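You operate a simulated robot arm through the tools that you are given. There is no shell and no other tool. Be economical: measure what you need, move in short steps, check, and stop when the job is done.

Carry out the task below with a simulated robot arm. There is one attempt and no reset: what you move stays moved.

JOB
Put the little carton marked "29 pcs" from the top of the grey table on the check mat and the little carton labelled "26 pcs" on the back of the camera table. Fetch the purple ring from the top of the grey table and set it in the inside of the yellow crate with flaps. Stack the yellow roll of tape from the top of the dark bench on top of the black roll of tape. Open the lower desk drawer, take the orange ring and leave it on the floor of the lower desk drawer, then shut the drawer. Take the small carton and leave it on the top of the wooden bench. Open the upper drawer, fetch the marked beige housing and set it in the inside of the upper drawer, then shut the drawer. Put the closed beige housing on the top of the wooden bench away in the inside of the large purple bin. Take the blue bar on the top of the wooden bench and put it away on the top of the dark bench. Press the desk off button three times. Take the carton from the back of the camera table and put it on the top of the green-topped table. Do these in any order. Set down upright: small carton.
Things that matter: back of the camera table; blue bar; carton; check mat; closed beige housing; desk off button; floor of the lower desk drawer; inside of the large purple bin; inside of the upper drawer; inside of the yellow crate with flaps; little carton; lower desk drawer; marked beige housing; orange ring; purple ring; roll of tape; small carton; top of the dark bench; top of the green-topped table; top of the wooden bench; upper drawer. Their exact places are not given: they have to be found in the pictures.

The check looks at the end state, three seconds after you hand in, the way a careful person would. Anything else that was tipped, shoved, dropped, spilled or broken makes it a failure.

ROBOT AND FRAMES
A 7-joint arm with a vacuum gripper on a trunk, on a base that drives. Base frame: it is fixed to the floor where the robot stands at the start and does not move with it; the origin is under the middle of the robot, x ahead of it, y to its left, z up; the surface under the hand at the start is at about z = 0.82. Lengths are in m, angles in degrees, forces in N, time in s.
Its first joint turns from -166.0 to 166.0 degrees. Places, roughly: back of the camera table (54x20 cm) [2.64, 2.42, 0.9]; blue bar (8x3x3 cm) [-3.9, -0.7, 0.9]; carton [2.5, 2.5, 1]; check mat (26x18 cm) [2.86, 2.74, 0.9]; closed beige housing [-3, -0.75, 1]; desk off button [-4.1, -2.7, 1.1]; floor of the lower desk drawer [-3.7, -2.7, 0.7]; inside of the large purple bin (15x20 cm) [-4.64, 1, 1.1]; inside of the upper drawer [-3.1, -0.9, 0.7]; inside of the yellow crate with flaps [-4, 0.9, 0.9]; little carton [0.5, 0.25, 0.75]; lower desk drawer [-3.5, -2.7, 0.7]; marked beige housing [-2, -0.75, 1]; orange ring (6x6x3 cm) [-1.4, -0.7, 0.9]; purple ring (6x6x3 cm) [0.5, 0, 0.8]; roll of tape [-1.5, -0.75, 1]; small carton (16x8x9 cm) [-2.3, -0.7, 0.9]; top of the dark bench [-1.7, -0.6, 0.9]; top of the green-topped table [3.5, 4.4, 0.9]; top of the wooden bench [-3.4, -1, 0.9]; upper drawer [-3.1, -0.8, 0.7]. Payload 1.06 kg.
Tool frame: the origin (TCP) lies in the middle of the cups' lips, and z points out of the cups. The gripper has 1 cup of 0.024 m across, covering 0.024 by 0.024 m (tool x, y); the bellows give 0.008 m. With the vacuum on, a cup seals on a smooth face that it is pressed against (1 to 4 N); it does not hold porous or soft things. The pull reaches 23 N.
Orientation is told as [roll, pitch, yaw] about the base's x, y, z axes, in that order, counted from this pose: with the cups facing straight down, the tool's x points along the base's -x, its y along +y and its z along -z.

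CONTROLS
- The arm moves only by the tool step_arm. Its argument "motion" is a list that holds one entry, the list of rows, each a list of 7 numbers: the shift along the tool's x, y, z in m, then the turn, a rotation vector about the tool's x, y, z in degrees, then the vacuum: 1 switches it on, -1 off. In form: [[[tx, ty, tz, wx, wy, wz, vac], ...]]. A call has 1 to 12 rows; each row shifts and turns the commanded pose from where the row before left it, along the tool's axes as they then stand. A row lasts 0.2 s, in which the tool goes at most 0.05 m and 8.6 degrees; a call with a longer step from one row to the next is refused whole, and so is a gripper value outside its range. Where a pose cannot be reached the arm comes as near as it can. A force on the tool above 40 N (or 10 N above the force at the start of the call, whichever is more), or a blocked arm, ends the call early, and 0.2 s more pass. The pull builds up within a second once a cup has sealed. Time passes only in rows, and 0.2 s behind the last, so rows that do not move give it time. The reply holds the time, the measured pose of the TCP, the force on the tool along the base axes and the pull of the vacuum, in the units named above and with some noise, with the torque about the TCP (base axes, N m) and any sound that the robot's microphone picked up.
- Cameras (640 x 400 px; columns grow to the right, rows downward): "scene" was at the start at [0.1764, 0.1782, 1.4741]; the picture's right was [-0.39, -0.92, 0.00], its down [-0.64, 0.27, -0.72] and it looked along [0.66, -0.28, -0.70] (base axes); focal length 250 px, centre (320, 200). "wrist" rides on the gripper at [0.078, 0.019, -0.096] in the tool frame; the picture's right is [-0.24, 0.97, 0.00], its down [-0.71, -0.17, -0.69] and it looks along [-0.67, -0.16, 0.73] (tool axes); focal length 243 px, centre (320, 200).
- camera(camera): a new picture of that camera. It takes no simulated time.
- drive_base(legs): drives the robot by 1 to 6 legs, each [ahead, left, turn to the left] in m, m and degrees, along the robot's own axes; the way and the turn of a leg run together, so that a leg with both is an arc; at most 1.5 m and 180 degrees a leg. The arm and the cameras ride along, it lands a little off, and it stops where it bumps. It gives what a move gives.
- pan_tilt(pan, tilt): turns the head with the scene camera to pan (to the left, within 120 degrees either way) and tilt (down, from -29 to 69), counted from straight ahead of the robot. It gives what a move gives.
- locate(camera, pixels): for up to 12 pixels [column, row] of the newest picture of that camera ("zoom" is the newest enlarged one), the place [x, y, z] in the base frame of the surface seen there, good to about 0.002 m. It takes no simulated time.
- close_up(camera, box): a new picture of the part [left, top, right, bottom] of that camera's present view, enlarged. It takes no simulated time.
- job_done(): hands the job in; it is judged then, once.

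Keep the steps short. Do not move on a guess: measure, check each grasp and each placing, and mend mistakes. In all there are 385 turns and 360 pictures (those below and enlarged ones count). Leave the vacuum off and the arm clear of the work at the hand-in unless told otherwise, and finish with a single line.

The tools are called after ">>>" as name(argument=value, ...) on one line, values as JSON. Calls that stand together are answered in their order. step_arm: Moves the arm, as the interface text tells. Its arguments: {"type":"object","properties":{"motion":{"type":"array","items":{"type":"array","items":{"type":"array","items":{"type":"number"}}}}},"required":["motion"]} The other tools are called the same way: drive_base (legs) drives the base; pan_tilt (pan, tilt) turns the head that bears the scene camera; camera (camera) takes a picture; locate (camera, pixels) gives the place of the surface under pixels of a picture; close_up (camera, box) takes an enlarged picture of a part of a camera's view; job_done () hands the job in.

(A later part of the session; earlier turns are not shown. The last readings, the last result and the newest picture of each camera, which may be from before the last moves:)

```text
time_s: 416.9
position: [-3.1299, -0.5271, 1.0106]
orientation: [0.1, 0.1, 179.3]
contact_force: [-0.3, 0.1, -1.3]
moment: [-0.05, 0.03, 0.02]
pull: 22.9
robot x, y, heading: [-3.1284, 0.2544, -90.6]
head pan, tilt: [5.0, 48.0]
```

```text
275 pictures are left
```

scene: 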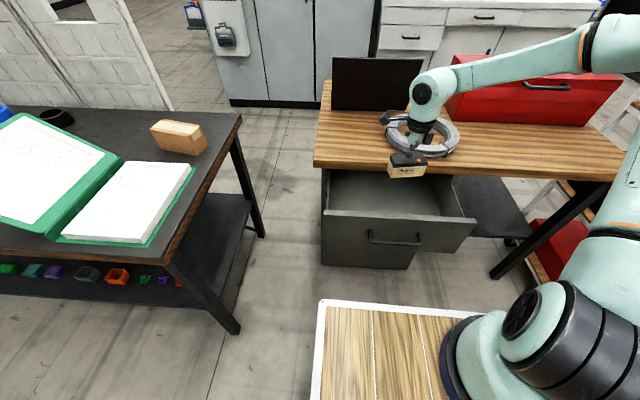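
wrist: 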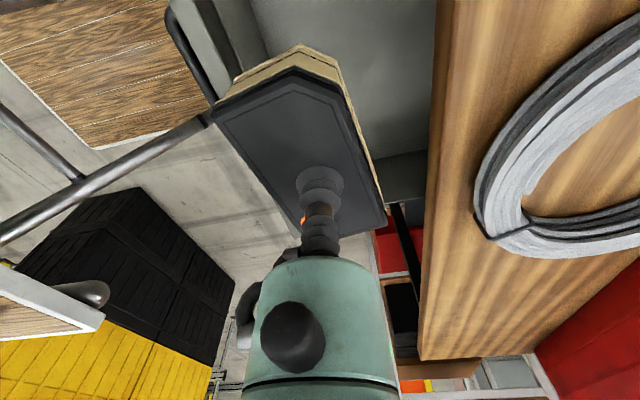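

Clearances look good. Continue down to ~0.745.

>>> step_arm(motion=[[[0, 0, 0.045, 0, 0, 0, 1], [0, 0, 0.045, 0, 0, 0, 1], [0, 0, 0.045, 0, 0, 0, 1], [0, 0, 0.045, 0, 0, 0, 1], [0, 0, 0.045, 0, 0, 0, 1], [0, 0, 0.035, 0, 0, 0, 1]]])

>>> camera(camera="scene")

>>> camera(camera="wrist")

```text
time_s: 418.2
position: [-3.1292, -0.5278, 0.7546]
orientation: [0.0, -0.1, 179.4]
contact_force: [0.8, 0.3, -1.7]
moment: [-0.01, 0.02, -0.01]
pull: 22.5
robot x, y, heading: [-3.1303, 0.2562, -91.0]
head pan, tilt: [5.0, 48.0]
```

```text
274 pictures are left
```

scene: 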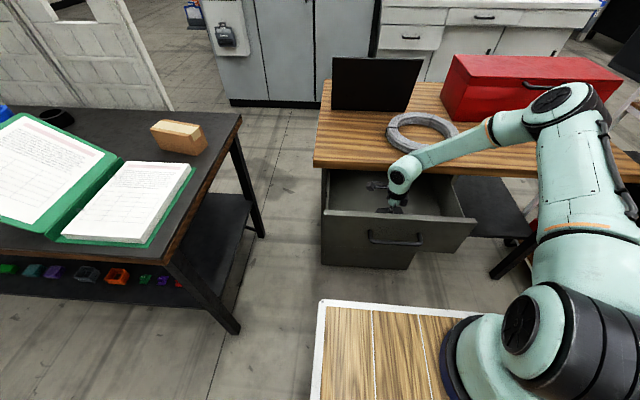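

```text
273 pictures are left
```

wrist: 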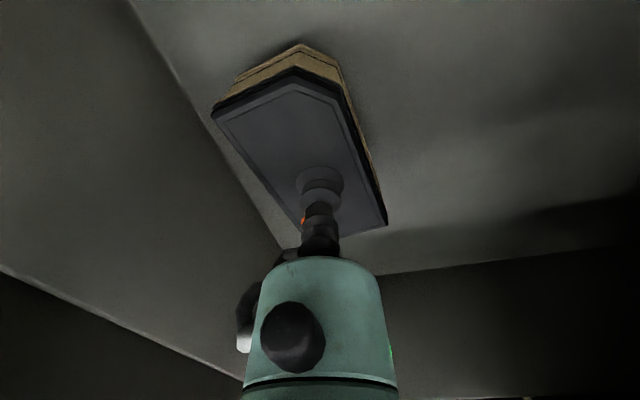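

Over the drawer floor. Lower the last 18 mm gently.

>>> step_arm(motion=[[[0, 0, 0.012, 0, 0, 0, 1], [0, 0, 0.004, 0, 0, 0, 1], [0, 0, 0.002, 0, 0, 0, 1], [0, 0, 0, 0, 0, 0, 1]]])

```text
time_s: 419.2
position: [-3.1286, -0.5279, 0.7373]
orientation: [0.2, 0.0, 179.4]
contact_force: [-0.3, 0.1, 6.9]
moment: [0.02, -0.01, 0.04]
pull: 22.8
robot x, y, heading: [-3.1313, 0.2523, -90.6]
head pan, tilt: [5.0, 48.0]
```

Contact (7 N). Release and rise.

>>> step_arm(motion=[[[0, 0, -0.001, 0, 0, 0, -1], [0, 0, 0, 0, 0, 0, -1], [0, 0, 0, 0, 0, 0, -1], [0, 0, 0, 0, 0, 0, -1], [0, 0, -0.01, 0, 0, 0, -1], [0, 0, -0.045, 0, 0, 0, -1], [0, 0, -0.045, 0, 0, 0, -1], [0, 0, -0.045, 0, 0, 0, -1], [0, 0, -0.045, 0, 0, 0, -1], [0, 0, -0.045, 0, 0, 0, -1], [0, 0, -0.045, 0, 0, 0, -1], [0, 0, -0.045, 0, 0, 0, -1]]])

>>> step_arm(motion=[[[0, 0, -0.045, 0, 0, 0, -1], [0, 0, -0.045, 0, 0, 0, -1], [0, -0.045, -0.01, 0, 0, 0, -1], [0, -0.045, -0.01, 0, 0, 0, -1], [0, -0.045, 0, 0, 0, 0, -1]]])

>>> camera(camera="scene")

```text
time_s: 421.9
position: [-3.1313, -0.5267, 1.065]
orientation: [-0.1, 0.0, 179.4]
contact_force: [0.1, 0.2, 0.0]
moment: [0.02, -0.01, 0.02]
pull: 0.0
robot x, y, heading: [-3.1294, 0.2516, -90.6]
head pan, tilt: [5.0, 48.0]
```

```text
time_s: 423.1
position: [-3.1274, -0.3929, 1.1706]
orientation: [0.0, 0.1, 179.4]
contact_force: [0.5, -0.3, -0.5]
moment: [0.04, -0.02, 0.02]
pull: 0.2
robot x, y, heading: [-3.1294, 0.2546, -91.0]
head pan, tilt: [5.0, 48.0]
```

```text
272 pictures are left
```

scene: 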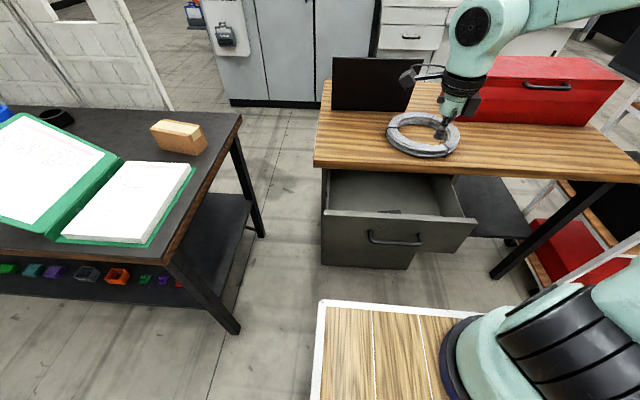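

Housing lies in the drawer. To shut it: back up, turn the tool forward-horizontal again, lower below handle height and push the front.

>>> drive_base(legs=[[-0.35, 0, 1]])

>>> step_arm(motion=[[[0, 0.02, 0, 0, 0, -8.5, -1], [0, 0.02, 0, 0, 0, -8.5, -1], [0, 0.02, 0, 0, 0, -8.5, -1], [0, 0, 0, 0, 0, -8.5, -1], [0, 0, 0, 0, 0, -8.5, -1], [0, 0, 0, 0, 0, -8.5, -1], [0, 0, 0, 0, 0, -8.5, -1], [0, 0, 0, 0, 0, -8.5, -1], [0, 0, 0, 0, 0, -8.5, -1], [0, 0, 0, 0, 0, -8.5, -1], [-0.045, 0, 0, 0, 0, -4, -1], [-0.045, 0, 0, 0, 0, 0, -1]]])

```text
time_s: 425.3
position: [-3.1152, -0.0415, 1.1711]
orientation: [0.1, -0.1, -179.6]
contact_force: [-0.2, -0.1, -0.5]
moment: [0.02, -0.02, 0.0]
pull: 0.2
robot x, y, heading: [-3.1289, 0.6058, -89.4]
head pan, tilt: [5.0, 48.0]
```

```text
time_s: 427.9
position: [-3.1106, -0.1924, 1.1714]
orientation: [0.0, 0.0, -90.4]
contact_force: [0.7, 1.2, 0.0]
moment: [-0.01, -0.03, 0.01]
pull: 0.0
robot x, y, heading: [-3.1307, 0.6024, -89.5]
head pan, tilt: [5.0, 48.0]
```

>>> step_arm(motion=[[[-0.045, 0, 0, 0, -8.5, 0, -1], [0, 0, 0, 0, -8.5, 0, -1], [0, 0, 0, 0, -8.5, 0, -1], [0, 0, 0, 0, -8.5, 0, -1], [0, 0, 0, 0, -8.5, 0, -1], [0, 0, 0, 0, -8.5, 0, -1], [0, 0, 0, 0, -8.5, 0, -1], [0, 0, 0, 0, -8.5, 0, -1], [0, 0, 0, 0, -8.5, 0, -1], [0, 0, 0, 0, -8.5, 0, -1], [0, 0, 0, 0, -5, 0, -1]]])

>>> step_arm(motion=[[[0.045, 0, 0, 0, 0, 0, -1], [0.045, 0, 0, 0, 0, 0, -1], [0.045, 0, 0, 0, 0, 0, -1], [0.045, 0, 0, 0, 0, 0, -1], [0.045, 0, 0, 0, 0, 0, -1], [0.045, 0, 0, 0, 0, 0, -1], [0.045, 0, 0, 0, 0, 0, -1], [0.045, 0, 0, 0, 0, 0, -1], [0.045, 0, 0, 0, 0, 0, -1], [0.045, 0, 0, 0, 0, 0, -1]]])

>>> camera(camera="wrist")

```text
time_s: 430.3
position: [-3.1093, -0.2355, 1.1708]
orientation: [155.5, -89.8, 114.0]
contact_force: [0.0, 0.4, -0.5]
moment: [0.05, 0.0, 0.02]
pull: 0.0
robot x, y, heading: [-3.1279, 0.6049, -89.5]
head pan, tilt: [5.0, 48.0]
```

```text
time_s: 432.5
position: [-3.1094, -0.238, 0.7223]
orientation: [46.7, -89.9, -137.2]
contact_force: [-0.9, -0.1, 0.4]
moment: [0.04, -0.01, -0.01]
pull: 0.1
robot x, y, heading: [-3.1295, 0.604, -89.4]
head pan, tilt: [5.0, 48.0]
```

```text
271 pictures are left
```

wrist: 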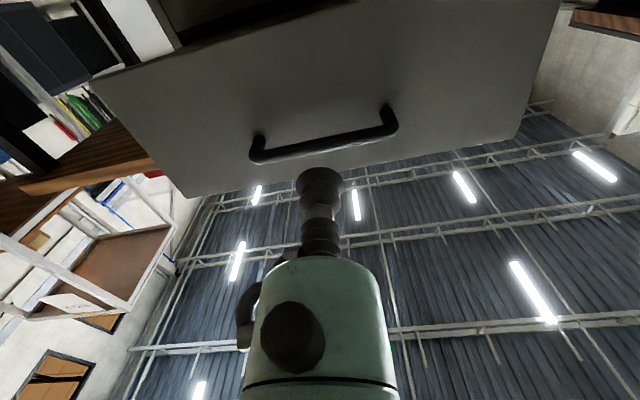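

Drive 0.15 ahead, then push with the arm in slow rows.

>>> drive_base(legs=[[0.15, 0, 0]])

>>> step_arm(motion=[[[0, 0, 0.02, 0, 0, 0, -1], [0, 0, 0.02, 0, 0, 0, -1], [0, 0, 0.02, 0, 0, 0, -1], [0, 0, 0.02, 0, 0, 0, -1], [0, 0, 0.02, 0, 0, 0, -1], [0, 0, 0.02, 0, 0, 0, -1], [0, 0, 0.02, 0, 0, 0, -1], [0, 0, 0.02, 0, 0, 0, -1], [0, 0, 0.02, 0, 0, 0, -1], [0, 0, 0.02, 0, 0, 0, -1]]])

```text
time_s: 433.9
position: [-3.1081, -0.3879, 0.7211]
orientation: [87.9, -90.0, -178.4]
contact_force: [0.0, 0.4, -0.2]
moment: [0.03, 0.0, 0.01]
pull: 0.0
robot x, y, heading: [-3.1255, 0.4529, -89.4]
head pan, tilt: [5.0, 48.0]
```

```text
time_s: 436.1
position: [-3.1114, -0.5871, 0.7215]
orientation: [-178.5, -90.0, 88.0]
contact_force: [-1.7, 0.6, -0.3]
moment: [0.0, -0.01, 0.01]
pull: 0.1
robot x, y, heading: [-3.1249, 0.4526, -89.6]
head pan, tilt: [5.0, 48.0]
```

>>> step_arm(motion=[[[0, 0, 0.015, 0, 0, 0, -1], [0, 0, 0.015, 0, 0, 0, -1], [0, 0, 0.015, 0, 0, 0, -1], [0, 0, 0.01, 0, 0, 0, -1], [0, 0, 0.01, 0, 0, 0, -1], [0, 0, 0.01, 0, 0, 0, -1], [0, 0, 0.005, 0, 0, 0, -1]]])

>>> camera(camera="scene")

```text
time_s: 437.7
position: [-3.1039, -0.6503, 0.713]
orientation: [8.3, -88.8, -98.1]
contact_force: [0.2, -0.1, -0.6]
moment: [0.0, -0.02, 0.0]
pull: 0.1
out of reach, approached as far as the arm can: row 6, 7
robot x, y, heading: [-3.1264, 0.4515, -89.5]
head pan, tilt: [5.0, 48.0]
```

```text
270 pictures are left
```

scene: 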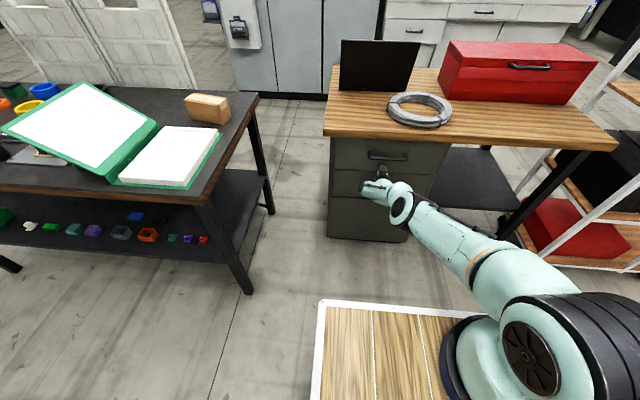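

Nearly shut; the arm ran out of reach. Retract 4 cm, drive 0.08 ahead, push on till resistance.

>>> step_arm(motion=[[[0, 0, -0.03, 0, 0, 0, -1], [0, 0, -0.03, 0, 0, 0, -1]]])

>>> drive_base(legs=[[0.08, 0, 0]])

>>> close_up(camera="scene", box=[310, 110, 470, 260])

```text
time_s: 438.3
position: [-3.1046, -0.5895, 0.711]
orientation: [-3.9, -90.0, -86.7]
contact_force: [-0.2, -0.2, 0.0]
moment: [-0.01, -0.03, -0.01]
pull: 0.0
robot x, y, heading: [-3.1294, 0.4552, -89.7]
head pan, tilt: [5.0, 48.0]
```

```text
time_s: 439.5
position: [-3.1041, -0.6672, 0.7069]
orientation: [9.2, -89.8, -99.7]
contact_force: [-0.5, 7.3, 2.0]
moment: [0.05, 0.0, 0.0]
pull: 0.0
robot x, y, heading: [-3.1281, 0.3733, -89.9]
head pan, tilt: [5.0, 48.0]
stopped in leg 1: the force on the tool passed its limit at 57 N (the readings are from after the stop); the commanded pose is now the measured one
```

```text
2.67 times, centred on (390, 185) of scene
```

zoom: 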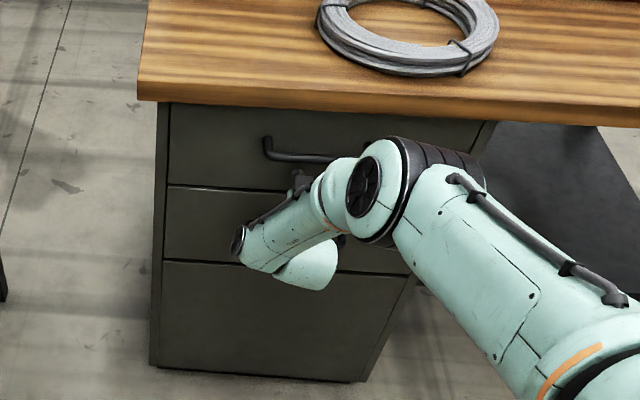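

Firm stop: the drawer is shut. Back away and verify.

>>> step_arm(motion=[[[0, 0, -0.02, 0, 0, 0, -1], [0, 0, -0.04, 0, 0, 0, -1], [0, 0, -0.04, 0, 0, 0, -1]]])

>>> drive_base(legs=[[-0.22, 0, 0]])

>>> step_arm(motion=[[[-0.048, 0, 0, 0, 0, 0, -1], [-0.048, 0, 0, 0, 0, 0, -1], [-0.048, 0, 0, 0, 0, 0, -1], [-0.048, 0, 0, 0, 0, 0, -1], [-0.048, 0, 0, 0, 0, 0, -1], [-0.048, 0, 0, 0, 0, 0, -1], [-0.048, 0, 0, 0, 0, 0, -1], [-0.048, 0, 0, 0, 0, 0, -1], [-0.048, 0, 0, 0, 0, 0, -1], [-0.048, 0, 0, 0, 0, 0, -1]]])

>>> camera(camera="scene")

>>> close_up(camera="scene", box=[300, 100, 460, 250])

```text
time_s: 440.3
position: [-3.1038, -0.5696, 0.7078]
orientation: [9.8, -89.7, -100.4]
contact_force: [0.2, 0.4, -0.4]
moment: [0.01, -0.01, 0.0]
pull: 0.1
robot x, y, heading: [-3.128, 0.3793, -89.4]
head pan, tilt: [5.0, 48.0]
```

```text
time_s: 441.9
position: [-3.1055, -0.3526, 0.707]
orientation: [12.4, -89.7, -103.0]
contact_force: [-0.7, 0.4, -0.6]
moment: [-0.01, 0.0, 0.0]
pull: 0.1
robot x, y, heading: [-3.1316, 0.5918, -89.7]
head pan, tilt: [5.0, 48.0]
```

```text
time_s: 444.1
position: [-3.1062, -0.3548, 1.1869]
orientation: [6.6, -89.7, -97.3]
contact_force: [0.1, -1.0, 0.1]
moment: [0.02, -0.01, -0.05]
pull: 0.0
robot x, y, heading: [-3.1276, 0.5892, -89.6]
head pan, tilt: [5.0, 48.0]
```

```text
268 pictures are left
```

scene: 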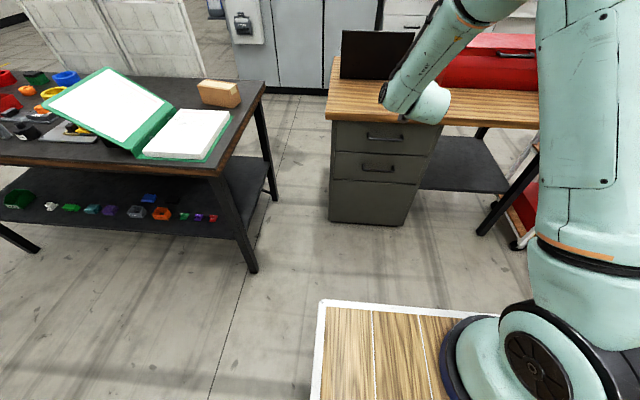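

```text
2.67 times, centred on (380, 175) of scene
```

zoom: 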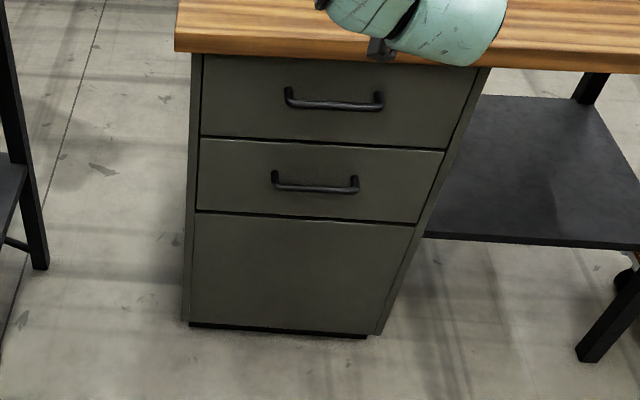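

Shut. Turn the tool down again, then go for the small carton.

>>> step_arm(motion=[[[0, 0, -0.02, 0, 8.5, 0, -1], [0, 0, -0.02, 0, 8.5, 0, -1], [0, 0, -0.02, 0, 8.5, 0, -1], [0, 0, 0, 0, 8.5, 0, -1], [0, 0, 0, 0, 8.5, 0, -1], [0, 0, 0, 0, 8.5, 0, -1], [0, 0, 0, 0, 8.5, 0, -1], [0, 0, 0, 0, 8.5, 0, -1], [0, 0, 0, 0, 8.5, 0, -1], [0, 0, 0, 0, 8.5, 0, -1], [0, 0, 0, 0, 5, 0, -1]]])

>>> drive_base(legs=[[0, 0.72, 0], [0.32, 0, 0]])

>>> pan_tilt(pan=0, tilt=48)

>>> camera(camera="scene")

```text
time_s: 446.6
position: [-3.1047, -0.2957, 1.1967]
orientation: [0.1, 0.3, -90.7]
contact_force: [0.7, 0.2, 0.4]
moment: [-0.02, 0.01, 0.02]
pull: 0.1
robot x, y, heading: [-3.127, 0.5891, -89.5]
head pan, tilt: [5.0, 48.0]
```

```text
time_s: 452.2
position: [-2.3846, -0.609, 1.1968]
orientation: [0.1, 0.1, -90.5]
contact_force: [-0.1, -0.3, -0.1]
moment: [0.02, 0.02, -0.03]
pull: 0.1
robot x, y, heading: [-2.411, 0.2765, -89.4]
head pan, tilt: [5.0, 48.0]
```

```text
time_s: 452.8
position: [-2.3854, -0.6091, 1.1972]
orientation: [0.2, 0.2, -90.5]
contact_force: [-0.5, -0.4, 0.1]
moment: [0.02, -0.01, -0.01]
pull: 0.1
robot x, y, heading: [-2.412, 0.2773, -89.4]
head pan, tilt: [0.0, 48.0]
```

```text
266 pictures are left
```

scene: 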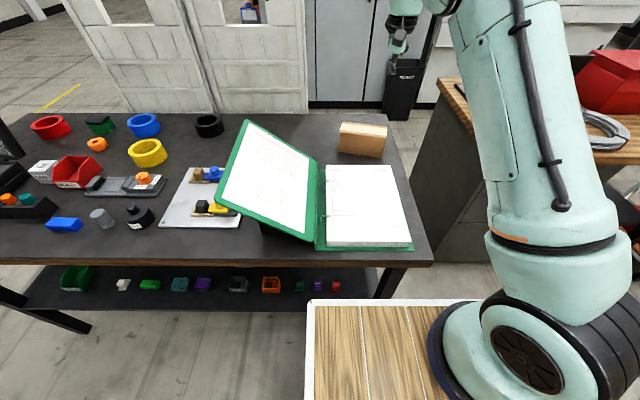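

>>> close_up(camera="scene", box=[325, 110, 405, 165])

```text
7.27 times, centred on (365, 138) of scene
```

zoom: 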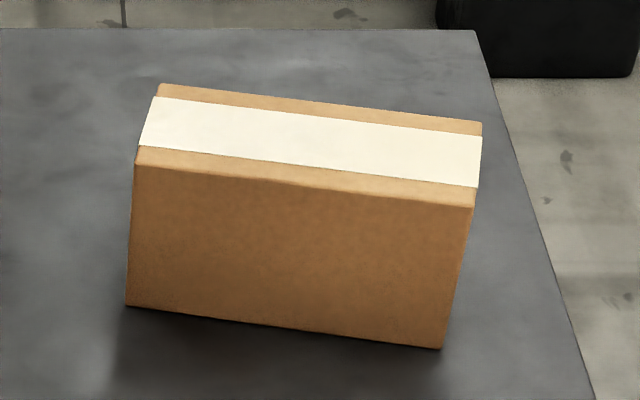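

>>> locate(camera="zoom", pixels=[[160, 88], [478, 127], [472, 203], [140, 158], [310, 145], [130, 303], [438, 345], [300, 260]])

```text
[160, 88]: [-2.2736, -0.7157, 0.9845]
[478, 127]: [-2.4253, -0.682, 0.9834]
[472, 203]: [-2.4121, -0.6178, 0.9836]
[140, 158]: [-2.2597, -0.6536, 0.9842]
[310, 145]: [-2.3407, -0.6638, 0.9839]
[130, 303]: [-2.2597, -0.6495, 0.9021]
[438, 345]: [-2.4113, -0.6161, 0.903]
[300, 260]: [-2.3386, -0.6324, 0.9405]
```

Top centre (−2.342, −0.667), z 0.984. Move over and lower.

>>> step_arm(motion=[[[-0.029, 0.022, 0, 0, 0, 0, -1], [-0.029, 0.021, 0, 0, 0, 0, -1], [0, 0, 0.048, 0, 0, 0, -1], [0, 0, 0.048, 0, 0, 0, -1], [0, 0, 0.048, 0, 0, 0, -1], [0, 0, 0.048, 0, 0, 0, -1], [0, 0, 0.01, 0, 0, 0, -1]]])

>>> step_arm(motion=[[[0, 0, 0.007, 0, 0, 0, 1], [0, 0, 0.005, 0, 0, 0, 1], [0, 0, 0.002, 0, 0, 0, 1], [0, 0, 0, 0, 0, 0, 1], [0, 0, 0, 0, 0, 0, 1], [0, 0, 0, 0, 0, 0, 1], [0, 0, 0, 0, 0, 0, 1]]])

```text
time_s: 454.4
position: [-2.342, -0.6657, 0.9943]
orientation: [0.0, 0.2, -90.4]
contact_force: [0.5, 0.4, -0.1]
moment: [-0.05, -0.01, 0.0]
pull: 0.0
robot x, y, heading: [-2.4123, 0.2785, -89.4]
head pan, tilt: [0.0, 48.0]
```

```text
time_s: 456.0
position: [-2.3423, -0.6656, 0.9797]
orientation: [0.1, 0.2, -90.6]
contact_force: [-3.5, -6.8, 13.5]
moment: [0.0, -0.02, 0.0]
pull: 23.5
robot x, y, heading: [-2.4094, 0.2776, -89.4]
head pan, tilt: [0.0, 48.0]
```

Held. Lift, retract, drive to the wooden bench's right part.

>>> step_arm(motion=[[[0, 0, -0.01, 0, 0, 0, 1], [0, 0, -0.03, 0, 0, 0, 1], [0, 0, -0.048, 0, 0, 0, 1], [0, 0, -0.048, 0, 0, 0, 1], [0, 0, -0.048, 0, 0, 0, 1], [0, 0, -0.048, 0, 0, 0, 1], [0, 0, -0.048, 0, 0, 0, 1], [0.047, -0.01, 0, 0, 0, 0, 1], [0.047, -0.01, 0, 0, 0, 0, 1], [0.047, -0.01, 0, 0, 0, 0, 1], [0.047, -0.01, 0, 0, 0, 0, 1]]])

>>> drive_base(legs=[[-0.1, -0.6, 0], [0, -0.6, -1], [0.2, 0, 0]])

>>> pan_tilt(pan=0, tilt=42)

>>> camera(camera="scene")

```text
time_s: 458.4
position: [-2.3812, -0.4793, 1.2604]
orientation: [0.0, 0.3, -90.5]
contact_force: [0.4, -1.7, -3.0]
moment: [0.0, -0.01, -0.02]
pull: 23.5
robot x, y, heading: [-2.4129, 0.2795, -89.3]
head pan, tilt: [0.0, 48.0]
```

```text
time_s: 464.2
position: [-3.4889, -0.3984, 1.2608]
orientation: [0.0, 0.2, -95.4]
contact_force: [-0.5, -0.5, -2.6]
moment: [0.03, -0.01, 0.04]
pull: 22.7
robot x, y, heading: [-3.4556, 0.36, -94.3]
head pan, tilt: [0.0, 48.0]
stopped in leg 2: the robot was blocked; the commanded pose is now the measured one
```

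```text
time_s: 464.9
position: [-3.4883, -0.3985, 1.2607]
orientation: [0.0, 0.2, -95.5]
contact_force: [-0.1, 0.5, -2.3]
moment: [0.01, -0.02, -0.01]
pull: 22.9
robot x, y, heading: [-3.4547, 0.36, -94.0]
head pan, tilt: [0.0, 42.0]
```

```text
264 pictures are left
```

scene: 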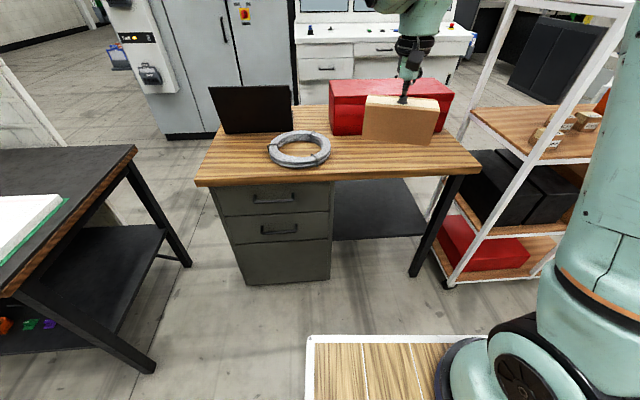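

The base's rear corner touched the crate stack. Move ahead away from it, then look back at the stack.

>>> drive_base(legs=[[0.22, 0.02, 4]])

>>> pan_tilt(pan=-118, tilt=35)

>>> camera(camera="scene")

```text
time_s: 466.6
position: [-3.4229, -0.6191, 1.2613]
orientation: [0.0, 0.3, -91.3]
contact_force: [0.5, 0.2, -2.6]
moment: [0.0, -0.01, 0.0]
pull: 22.6
robot x, y, heading: [-3.4381, 0.1391, -90.1]
head pan, tilt: [0.0, 42.0]
```

```text
time_s: 468.6
position: [-3.4227, -0.6197, 1.2613]
orientation: [0.2, 0.1, -91.3]
contact_force: [0.6, -0.3, -2.9]
moment: [0.01, -0.03, 0.02]
pull: 23.1
robot x, y, heading: [-3.4406, 0.137, -90.2]
head pan, tilt: [-118.0, 35.0]
```

```text
263 pictures are left
```

scene: 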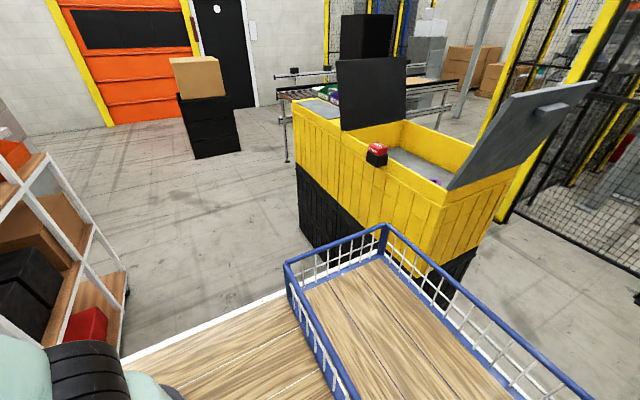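

The robot has a long rear bed with rails. Measure its extent and check the stack position.

>>> locate(camera="scene", pixels=[[385, 232], [287, 268], [440, 255], [590, 390], [376, 146], [296, 105], [405, 90], [450, 180], [300, 230], [440, 215]])

```text
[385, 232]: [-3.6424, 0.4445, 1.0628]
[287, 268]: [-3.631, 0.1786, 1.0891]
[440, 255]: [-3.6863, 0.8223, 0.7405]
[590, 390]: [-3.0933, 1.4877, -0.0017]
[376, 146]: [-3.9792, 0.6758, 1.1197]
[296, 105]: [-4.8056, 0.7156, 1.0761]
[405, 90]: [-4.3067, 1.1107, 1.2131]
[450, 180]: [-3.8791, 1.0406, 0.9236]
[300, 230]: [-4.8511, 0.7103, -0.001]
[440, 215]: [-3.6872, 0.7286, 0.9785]
```

The stack is unmoved (corner −3.687, catch in place). Now set the carton at about (−3.52, −0.75).

>>> step_arm(motion=[[[-0.04, -0.029, 0, 0, 0, 0, 1], [-0.04, -0.029, 0, 0, 0, 0, 1], [-0.04, -0.029, 0, 0, 0, 0, 1], [-0.012, -0.01, 0, 0, 0, 0, 1], [0, 0, 0.048, 0, 0, 0, 1], [0, 0, 0.048, 0, 0, 0, 1], [0, 0, 0.048, 0, 0, 0, 1]]])

>>> pan_tilt(pan=10, tilt=42)

>>> camera(camera="scene")

```text
time_s: 470.2
position: [-3.524, -0.7486, 1.1155]
orientation: [0.0, 0.2, -91.3]
contact_force: [0.3, 0.2, -2.7]
moment: [0.0, 0.02, 0.04]
pull: 22.8
robot x, y, heading: [-3.4475, 0.1393, -90.1]
head pan, tilt: [-118.0, 35.0]
```

```text
time_s: 472.2
position: [-3.5234, -0.7476, 1.1147]
orientation: [0.2, 0.2, -91.3]
contact_force: [0.2, 0.8, -1.9]
moment: [0.02, 0.0, 0.0]
pull: 23.1
robot x, y, heading: [-3.4416, 0.1417, -90.1]
head pan, tilt: [10.0, 42.0]
```

```text
262 pictures are left
```

scene: 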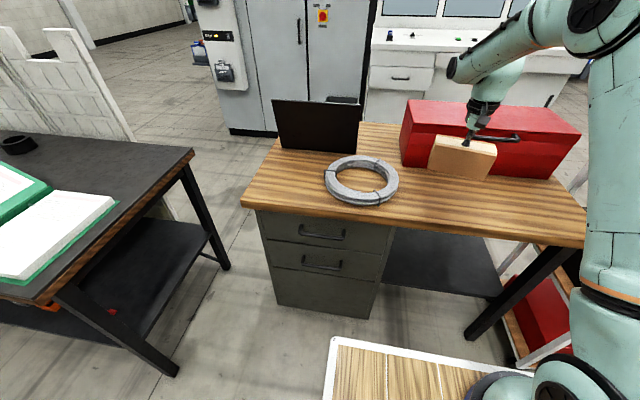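

Clear of toolbox and coil. Lower to contact.

>>> step_arm(motion=[[[0, 0, 0.045, 0, 0, 0, 1], [0, 0, 0.045, 0, 0, 0, 1], [0, 0, 0.03, 0, 0, 0, 1], [0, 0, 0.008, 0, 0, 0, 1], [0, 0, 0.003, 0, 0, 0, 1], [0, 0, 0, 0, 0, 0, 1]]])

```text
time_s: 473.6
position: [-3.5227, -0.7472, 0.9847]
orientation: [0.1, 0.1, -91.4]
contact_force: [-0.4, 0.6, 0.4]
moment: [0.03, 0.0, 0.0]
pull: 23.4
robot x, y, heading: [-3.4446, 0.139, -90.1]
head pan, tilt: [10.0, 42.0]
```

>>> step_arm(motion=[[[0, 0, 0.003, 0, 0, 0, 1], [0, 0, 0, 0, 0, 0, 1], [0, 0, 0, 0, 0, 0, -1], [0, 0, 0, 0, 0, 0, -1], [0, 0, 0, 0, 0, 0, -1], [0, 0, -0.01, 0, 0, 0, -1], [0, 0, -0.045, 0, 0, 0, -1], [0, 0, -0.048, 0, 0, 0, -1], [0, 0, -0.048, 0, 0, 0, -1], [0, 0, -0.048, 0, 0, 0, -1], [0.04, 0, 0, 0, 0, 0, -1], [0.04, 0, 0, 0, 0, 0, -1]]])

>>> camera(camera="scene")

```text
time_s: 476.2
position: [-3.5213, -0.6678, 1.1797]
orientation: [0.0, 0.3, -91.2]
contact_force: [0.1, 0.1, -0.9]
moment: [-0.02, -0.02, -0.01]
pull: 0.1
robot x, y, heading: [-3.4388, 0.1393, -90.1]
head pan, tilt: [10.0, 42.0]
```

```text
261 pictures are left
```

scene: 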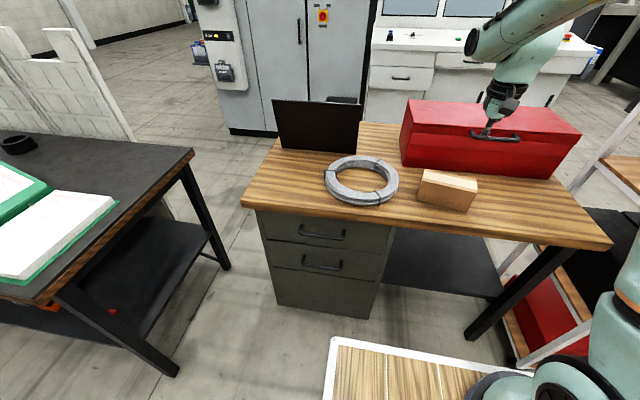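

Small carton stands upright on the wooden bench. Next the desk behind: retract the arm and go around the west side of the shelf.

>>> step_arm(motion=[[[0.048, 0, 0, 0, 0, 0, -1], [0.048, 0, 0, 0, 0, 0, -1], [0.048, 0, 0, 0, 0, 0, -1], [0.048, 0, 0, 0, 0, 0, -1], [0.04, 0.02, 0, 0, 0, 0, -1], [0, 0.04, 0, 0, 0, 0, -1]]])

>>> drive_base(legs=[[0, 0, -90], [1.0, 0, 0], [0.9, 0, 0]])

>>> pan_tilt(pan=70, tilt=25)

>>> camera(camera="scene")

```text
time_s: 477.6
position: [-3.4561, -0.4387, 1.1813]
orientation: [0.1, 0.2, -91.4]
contact_force: [0.0, -0.2, -0.7]
moment: [0.02, -0.02, -0.01]
pull: 0.0
robot x, y, heading: [-3.4416, 0.1365, -90.2]
head pan, tilt: [10.0, 42.0]
```

```text
time_s: 490.9
position: [-5.9209, 0.0643, 1.1819]
orientation: [0.2, 0.2, -179.3]
contact_force: [0.2, -0.1, -0.4]
moment: [0.01, -0.01, 0.0]
pull: 0.1
robot x, y, heading: [-5.346, 0.0697, -177.9]
head pan, tilt: [10.0, 42.0]
```

```text
time_s: 492.2
position: [-5.9201, 0.0644, 1.1832]
orientation: [0.1, 0.3, -179.1]
contact_force: [0.4, 0.8, -1.0]
moment: [0.03, 0.01, 0.0]
pull: 0.0
robot x, y, heading: [-5.345, 0.0707, -178.0]
head pan, tilt: [70.0, 25.0]
```

```text
260 pictures are left
```

scene: 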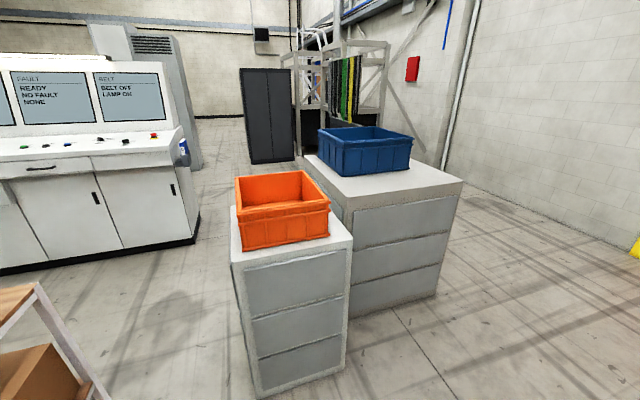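

>>> locate(camera="scene", pixels=[[233, 250], [255, 390], [345, 365], [440, 290], [460, 185], [80, 390], [35, 285], [195, 235], [190, 145], [8, 270], [130, 140], [100, 370]])

>>> close_up(camera="scene", box=[0, 60, 210, 280])

```text
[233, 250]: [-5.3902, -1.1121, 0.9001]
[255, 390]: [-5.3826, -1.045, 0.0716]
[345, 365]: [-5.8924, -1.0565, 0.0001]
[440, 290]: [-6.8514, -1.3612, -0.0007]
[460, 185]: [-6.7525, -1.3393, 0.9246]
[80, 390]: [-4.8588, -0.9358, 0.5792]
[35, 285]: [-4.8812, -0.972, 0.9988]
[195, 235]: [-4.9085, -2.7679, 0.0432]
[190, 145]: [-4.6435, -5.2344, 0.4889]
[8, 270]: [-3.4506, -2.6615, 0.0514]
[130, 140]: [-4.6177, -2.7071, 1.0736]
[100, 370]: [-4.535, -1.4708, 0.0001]
```

```text
1.82 times, centred on (105, 170) of scene
```

zoom: 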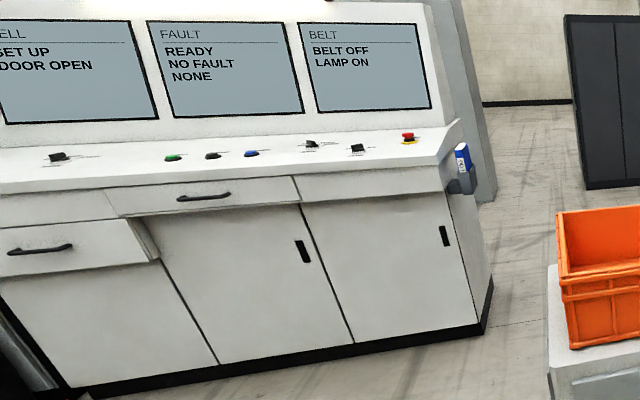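

The gap by the shelf is too narrow. I go back and do the tape rolls on the dark bench next, then reach the desk by the east side.

>>> drive_base(legs=[[-1.4, 0, 0], [-0.9, 0, 0], [-0.5, -0.2, 0], [-0.6, -0.05, 0], [0, 0, 88]])

>>> pan_tilt(pan=10, tilt=48)

>>> camera(camera="scene")

```text
time_s: 512.9
position: [-1.9851, -0.1014, 1.1817]
orientation: [0.1, 0.2, -89.7]
contact_force: [-0.5, 0.9, -0.1]
moment: [-0.03, 0.0, -0.03]
pull: 0.0
robot x, y, heading: [-1.9867, 0.4778, -88.6]
head pan, tilt: [70.0, 25.0]
```

```text
time_s: 514.2
position: [-1.9853, -0.1019, 1.182]
orientation: [0.1, 0.2, -89.8]
contact_force: [1.0, 0.2, 0.0]
moment: [-0.01, 0.02, 0.0]
pull: 0.0
robot x, y, heading: [-1.9877, 0.4784, -88.4]
head pan, tilt: [10.0, 48.0]
```

```text
258 pictures are left
```

scene: 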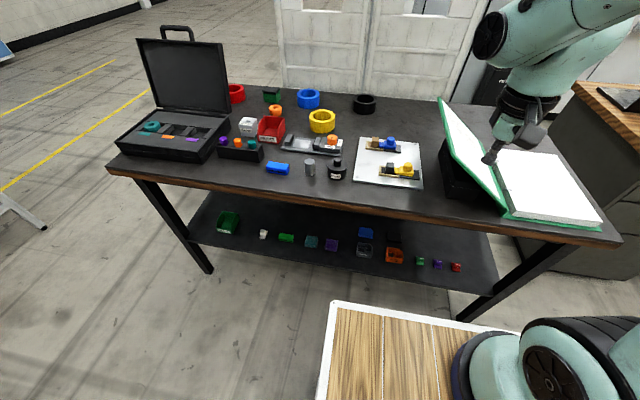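

Plan for the yellow roll: grip it from its −x side with a nearly horizontal tool. Drive closer and measure the surroundings exactly.

>>> drive_base(legs=[[0, 0.3, -1], [0.23, 0, 0]])

>>> pan_tilt(pan=-5, tilt=52)

>>> camera(camera="scene")

>>> close_up(camera="scene", box=[250, 90, 470, 250])

```text
time_s: 517.5
position: [-1.7004, -0.3304, 1.1822]
orientation: [0.2, 0.3, -91.0]
contact_force: [-0.4, -0.1, 0.5]
moment: [0.02, -0.02, 0.0]
pull: 0.0
robot x, y, heading: [-1.6914, 0.2459, -89.7]
head pan, tilt: [10.0, 48.0]
```

```text
time_s: 518.3
position: [-1.702, -0.3308, 1.1829]
orientation: [0.2, 0.2, -90.9]
contact_force: [-0.2, -0.4, -0.4]
moment: [0.01, -0.01, -0.01]
pull: 0.0
robot x, y, heading: [-1.6921, 0.2464, -89.7]
head pan, tilt: [-5.0, 52.0]
```

```text
257 pictures are left
```

scene: 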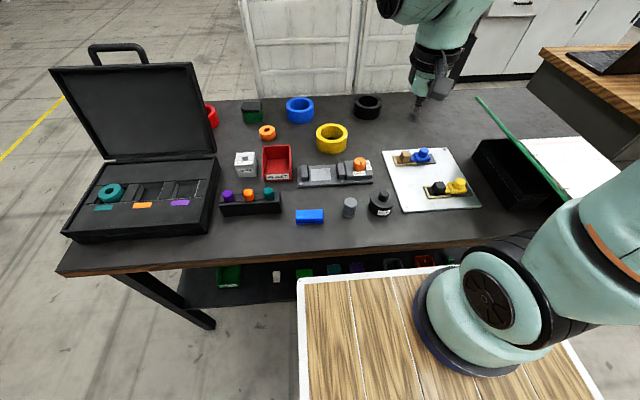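

```text
2.50 times, centred on (360, 170) of scene
```

zoom: 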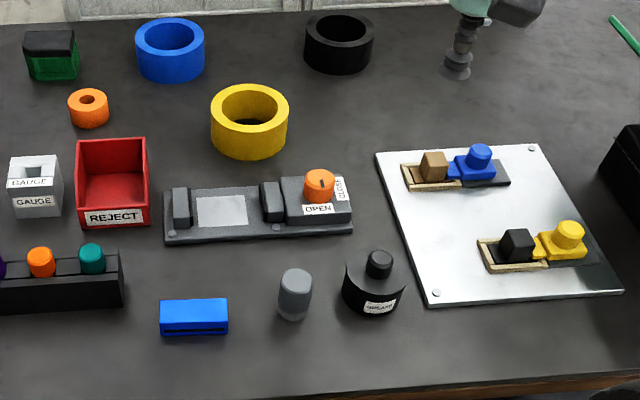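

>>> locate(camera="zoom", pixels=[[213, 115], [286, 113], [250, 87], [250, 140], [306, 42], [371, 42], [340, 17], [340, 55], [377, 153], [480, 147], [432, 155], [610, 18]])

>>> locate(camera="zoom", pixels=[[535, 147], [319, 172], [345, 183], [272, 185], [250, 155], [250, 118], [218, 130], [282, 130], [320, 60], [365, 60], [345, 185], [378, 252]])

```text
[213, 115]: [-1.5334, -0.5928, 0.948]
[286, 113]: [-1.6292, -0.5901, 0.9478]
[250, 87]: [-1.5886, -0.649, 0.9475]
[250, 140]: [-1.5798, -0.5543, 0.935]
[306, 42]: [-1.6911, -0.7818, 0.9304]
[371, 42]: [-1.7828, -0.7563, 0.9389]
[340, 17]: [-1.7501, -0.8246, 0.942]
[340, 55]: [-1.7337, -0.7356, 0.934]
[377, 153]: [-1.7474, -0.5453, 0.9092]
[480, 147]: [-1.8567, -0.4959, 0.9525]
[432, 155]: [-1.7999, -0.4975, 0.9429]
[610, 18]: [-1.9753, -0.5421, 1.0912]
```

```text
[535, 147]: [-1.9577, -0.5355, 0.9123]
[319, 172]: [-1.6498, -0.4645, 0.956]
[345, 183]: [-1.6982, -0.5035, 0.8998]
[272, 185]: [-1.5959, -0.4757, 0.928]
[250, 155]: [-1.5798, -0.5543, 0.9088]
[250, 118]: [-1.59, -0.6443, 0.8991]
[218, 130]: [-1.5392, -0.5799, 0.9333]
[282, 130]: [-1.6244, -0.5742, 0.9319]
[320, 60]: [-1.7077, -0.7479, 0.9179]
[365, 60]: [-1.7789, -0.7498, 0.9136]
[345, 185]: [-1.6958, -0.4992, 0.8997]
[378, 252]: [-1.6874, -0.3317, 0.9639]
```

Yellow: centre (−1.581, −0.603), R≈0.049; black: centre (−1.737, −0.785). Turn the tool 81° so its x points to +x, and move to hover near (−1.665, −0.615).

>>> step_arm(motion=[[[0, 0, -0.01, 0, 0, 8.5, -1], [0, 0, -0.01, 0, 0, 8.5, -1], [0, 0, 0, 0, 0, 8.5, -1], [0, 0, 0, 0, 0, 8.5, -1], [0, 0, 0, 0, 0, 8.5, -1], [0, 0, 0, 0, 0, 8.5, -1], [0, 0, 0, 0, 0, 8.5, -1], [0, 0, 0, 0, 0, 8.5, -1], [0, 0, 0, 0, 0, 8.5, -1], [0, 0, 0, 0, 0, 4.5, -1]]])

>>> step_arm(motion=[[[0, 0.048, 0, 0, 0, 0, -1], [0, 0.048, 0, 0, 0, 0, -1], [0, 0.048, 0, 0, 0, 0, -1], [0, 0.048, 0, 0, 0, 0, -1], [0, 0.048, 0, 0, 0, 0, -1], [-0.003, 0.046, 0, 0, 0, 0, -1]]])

>>> step_arm(motion=[[[0, 0, 0, 0, 8.5, 0, -1], [0, 0, 0, 0, 8.5, 0, -1], [0, 0, 0, 0, 8.5, 0, -1], [0, 0, 0, 0, 8.5, 0, -1], [0, 0, 0, 0, 8.5, 0, -1], [0, 0, 0, 0, 8.5, 0, -1], [0, 0, 0, 0, 8.5, 0, -1], [0, 0, 0, 0, 8.5, 0, -1], [0, 0, 0, 0, 8.5, 0, -1], [0, 0, 0, 0, 3.5, 0, -1]]])

>>> camera(camera="scene")

```text
time_s: 520.5
position: [-1.7023, -0.3309, 1.2018]
orientation: [-0.2, 0.1, -172.0]
contact_force: [-0.9, -0.5, 0.4]
moment: [0.0, -0.01, 0.01]
pull: 0.0
robot x, y, heading: [-1.6871, 0.2504, -90.0]
head pan, tilt: [-5.0, 52.0]
```

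```text
time_s: 521.9
position: [-1.6673, -0.6136, 1.2022]
orientation: [-0.3, 0.1, -171.8]
contact_force: [-1.8, -0.6, 0.2]
moment: [-0.04, -0.03, 0.0]
pull: 0.0
robot x, y, heading: [-1.6937, 0.2451, -89.6]
head pan, tilt: [-5.0, 52.0]
```

```text
time_s: 524.1
position: [-1.6652, -0.6134, 1.2018]
orientation: [-0.9, 80.2, -172.9]
contact_force: [0.5, -0.3, 0.3]
moment: [0.03, 0.01, 0.05]
pull: 0.1
robot x, y, heading: [-1.6894, 0.2493, -90.0]
head pan, tilt: [-5.0, 52.0]
```

```text
255 pictures are left
```

scene: 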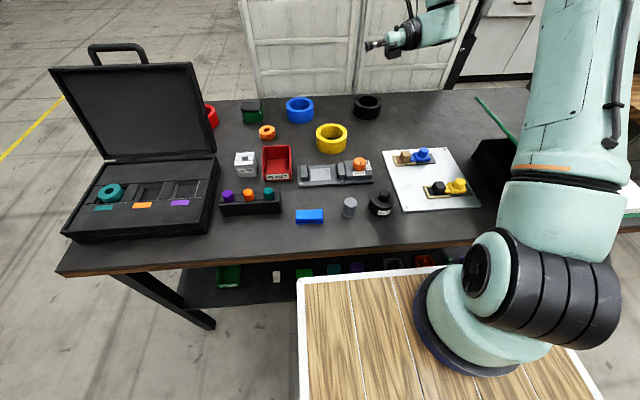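

Tool is 10° off horizontal. Descend vertically in stages.

>>> step_arm(motion=[[[-0.0443, 0, 0.0078, 0, 0, 0, -1], [-0.0443, 0, 0.0078, 0, 0, 0, -1], [-0.0443, 0, 0.0078, 0, 0, 0, -1], [-0.0443, 0, 0.0078, 0, 0, 0, -1]]])

>>> camera(camera="scene")

>>> camera(camera="wrist")

```text
time_s: 525.1
position: [-1.6671, -0.6131, 1.0212]
orientation: [-0.9, 80.1, -172.8]
contact_force: [0.2, 0.9, 0.0]
moment: [0.02, 0.03, -0.01]
pull: 0.1
robot x, y, heading: [-1.6937, 0.246, -89.5]
head pan, tilt: [-5.0, 52.0]
```

```text
254 pictures are left
```

scene: 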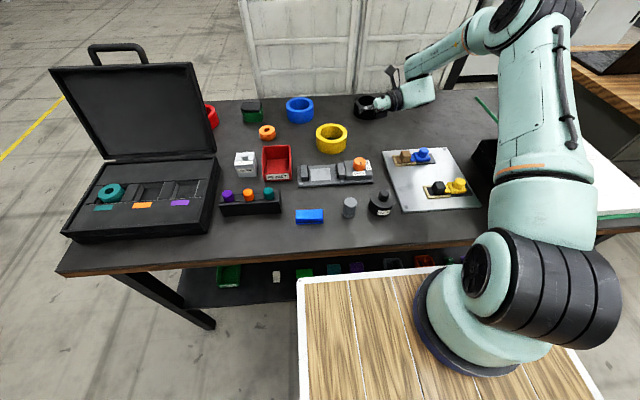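

```text
253 pictures are left
```

wrist: 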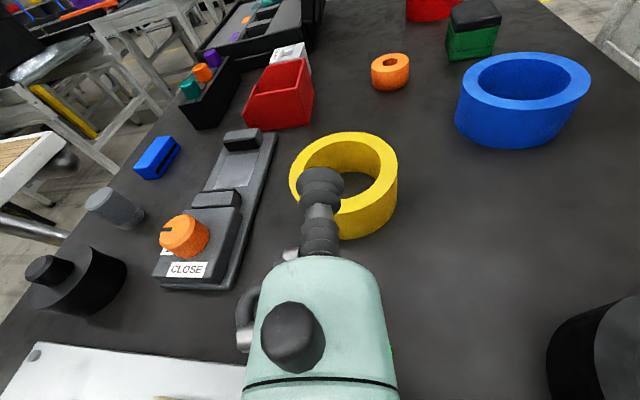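

Well placed. Descend 0.09 more to z≈0.93 in two stages.

>>> step_arm(motion=[[[-0.0443, 0, 0.0078, 0, 0, 0, -1], [-0.0246, 0, 0.0043, 0, 0, 0, -1]]])

>>> camera(camera="scene")

>>> camera(camera="wrist")

```text
time_s: 525.7
position: [-1.6651, -0.6129, 0.9514]
orientation: [-0.8, 80.1, -172.7]
contact_force: [0.6, -0.5, -0.2]
moment: [-0.01, 0.0, -0.03]
pull: 0.1
robot x, y, heading: [-1.6887, 0.2492, -89.8]
head pan, tilt: [-5.0, 52.0]
```

```text
252 pictures are left
```

scene: 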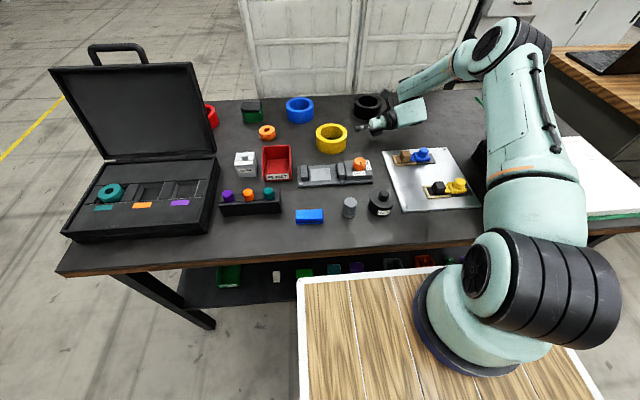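

```text
251 pictures are left
```

wrist: 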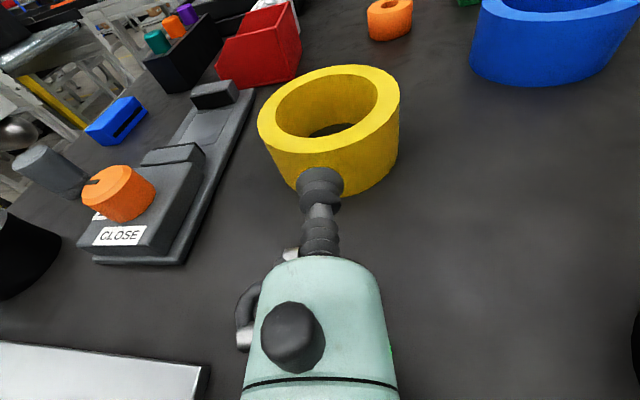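

>>> close_up(camera="scene", box=[310, 60, 510, 200])

```text
2.86 times, centred on (410, 130) of scene
```

zoom: 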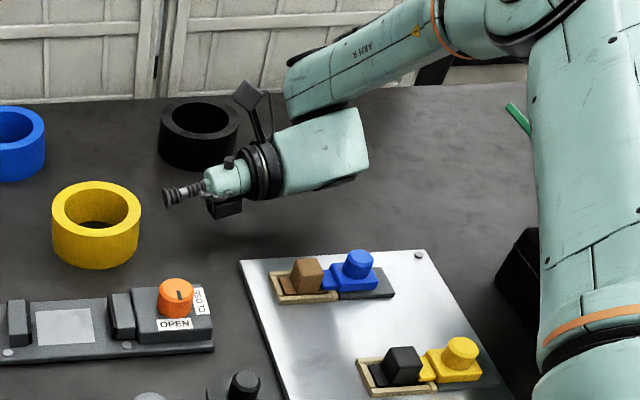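

There's a small box under the gripper; check its height.

>>> locate(camera="zoom", pixels=[[225, 213], [212, 205], [240, 200], [225, 195], [330, 185], [172, 203], [265, 195]])

```text
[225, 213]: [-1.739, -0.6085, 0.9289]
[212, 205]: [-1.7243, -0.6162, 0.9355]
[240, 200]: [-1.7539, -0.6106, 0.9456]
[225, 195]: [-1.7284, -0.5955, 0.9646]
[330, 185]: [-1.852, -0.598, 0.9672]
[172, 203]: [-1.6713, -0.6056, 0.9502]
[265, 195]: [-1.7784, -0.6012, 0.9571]
```

Lower to z≈0.932 (box clearance ~6 mm), then approach horizontally with vacuum on.

>>> step_arm(motion=[[[-0.0187, 0, 0.0033, 0, 0, 0, -1], [0, 0, 0, 0, 0, 0, -1], [0.0026, 0, 0.0148, 0, 0, 0, 1], [0.0014, 0, 0.0079, 0, 0, 0, 1], [0, 0, 0, 0, 0, 0, 1]]])

>>> camera(camera="wrist")

```text
time_s: 526.9
position: [-1.6432, -0.6091, 0.9327]
orientation: [-1.2, 80.1, -173.0]
contact_force: [-0.2, 0.8, 0.2]
moment: [0.0, 0.01, -0.01]
pull: 0.0
robot x, y, heading: [-1.6905, 0.2479, -89.6]
head pan, tilt: [-5.0, 52.0]
```

```text
249 pictures are left
```

wrist: 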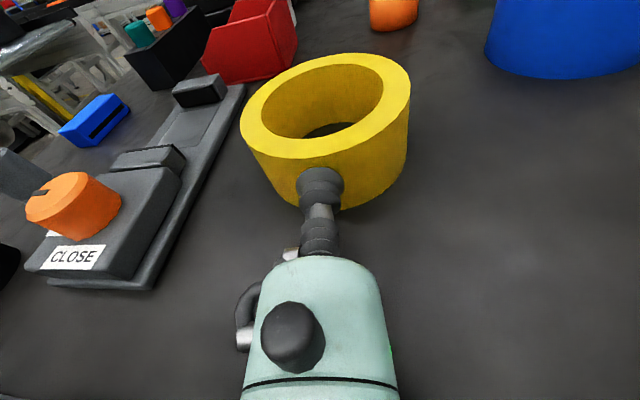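

Advance a few mm at a time.

>>> step_arm(motion=[[[0.0014, 0, 0.0079, 0, 0, 0, 1], [0.0007, 0, 0.004, 0, 0, 0, 1], [0.0005, 0, 0.003, 0, 0, 0, 1], [0, 0, 0, 0, 0, 0, 1], [0.0003, 0, 0.002, 0, 0, 0, 1], [0, 0, 0, 0, 0, 0, 1], [0, 0, 0, 0, 0, 0, 1], [0, 0, 0, 0, 0, 0, 1]]])

>>> camera(camera="wrist")

```text
time_s: 528.7
position: [-1.6245, -0.6065, 0.9325]
orientation: [-1.3, 80.0, -173.0]
contact_force: [-0.2, 0.3, 1.1]
moment: [-0.04, 0.01, 0.01]
pull: 0.0
robot x, y, heading: [-1.6885, 0.2448, -89.8]
head pan, tilt: [-5.0, 52.0]
```

```text
248 pictures are left
```

wrist: 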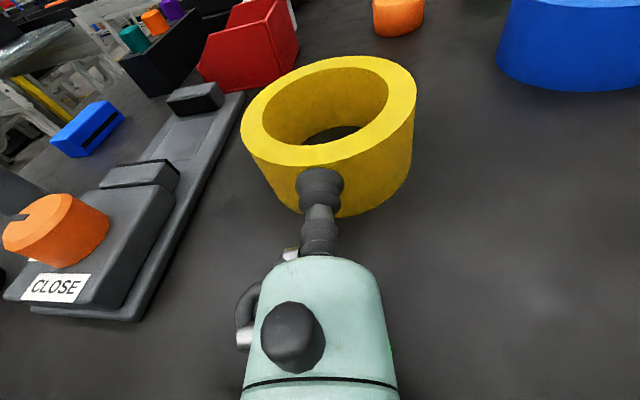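

No seal yet; check whether the roll slid.

>>> close_up(camera="scene", box=[290, 80, 430, 180])

```text
4.00 times, centred on (360, 130) of scene
```

zoom: 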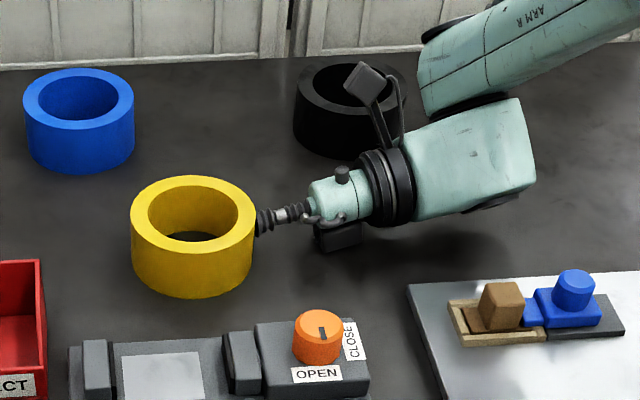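

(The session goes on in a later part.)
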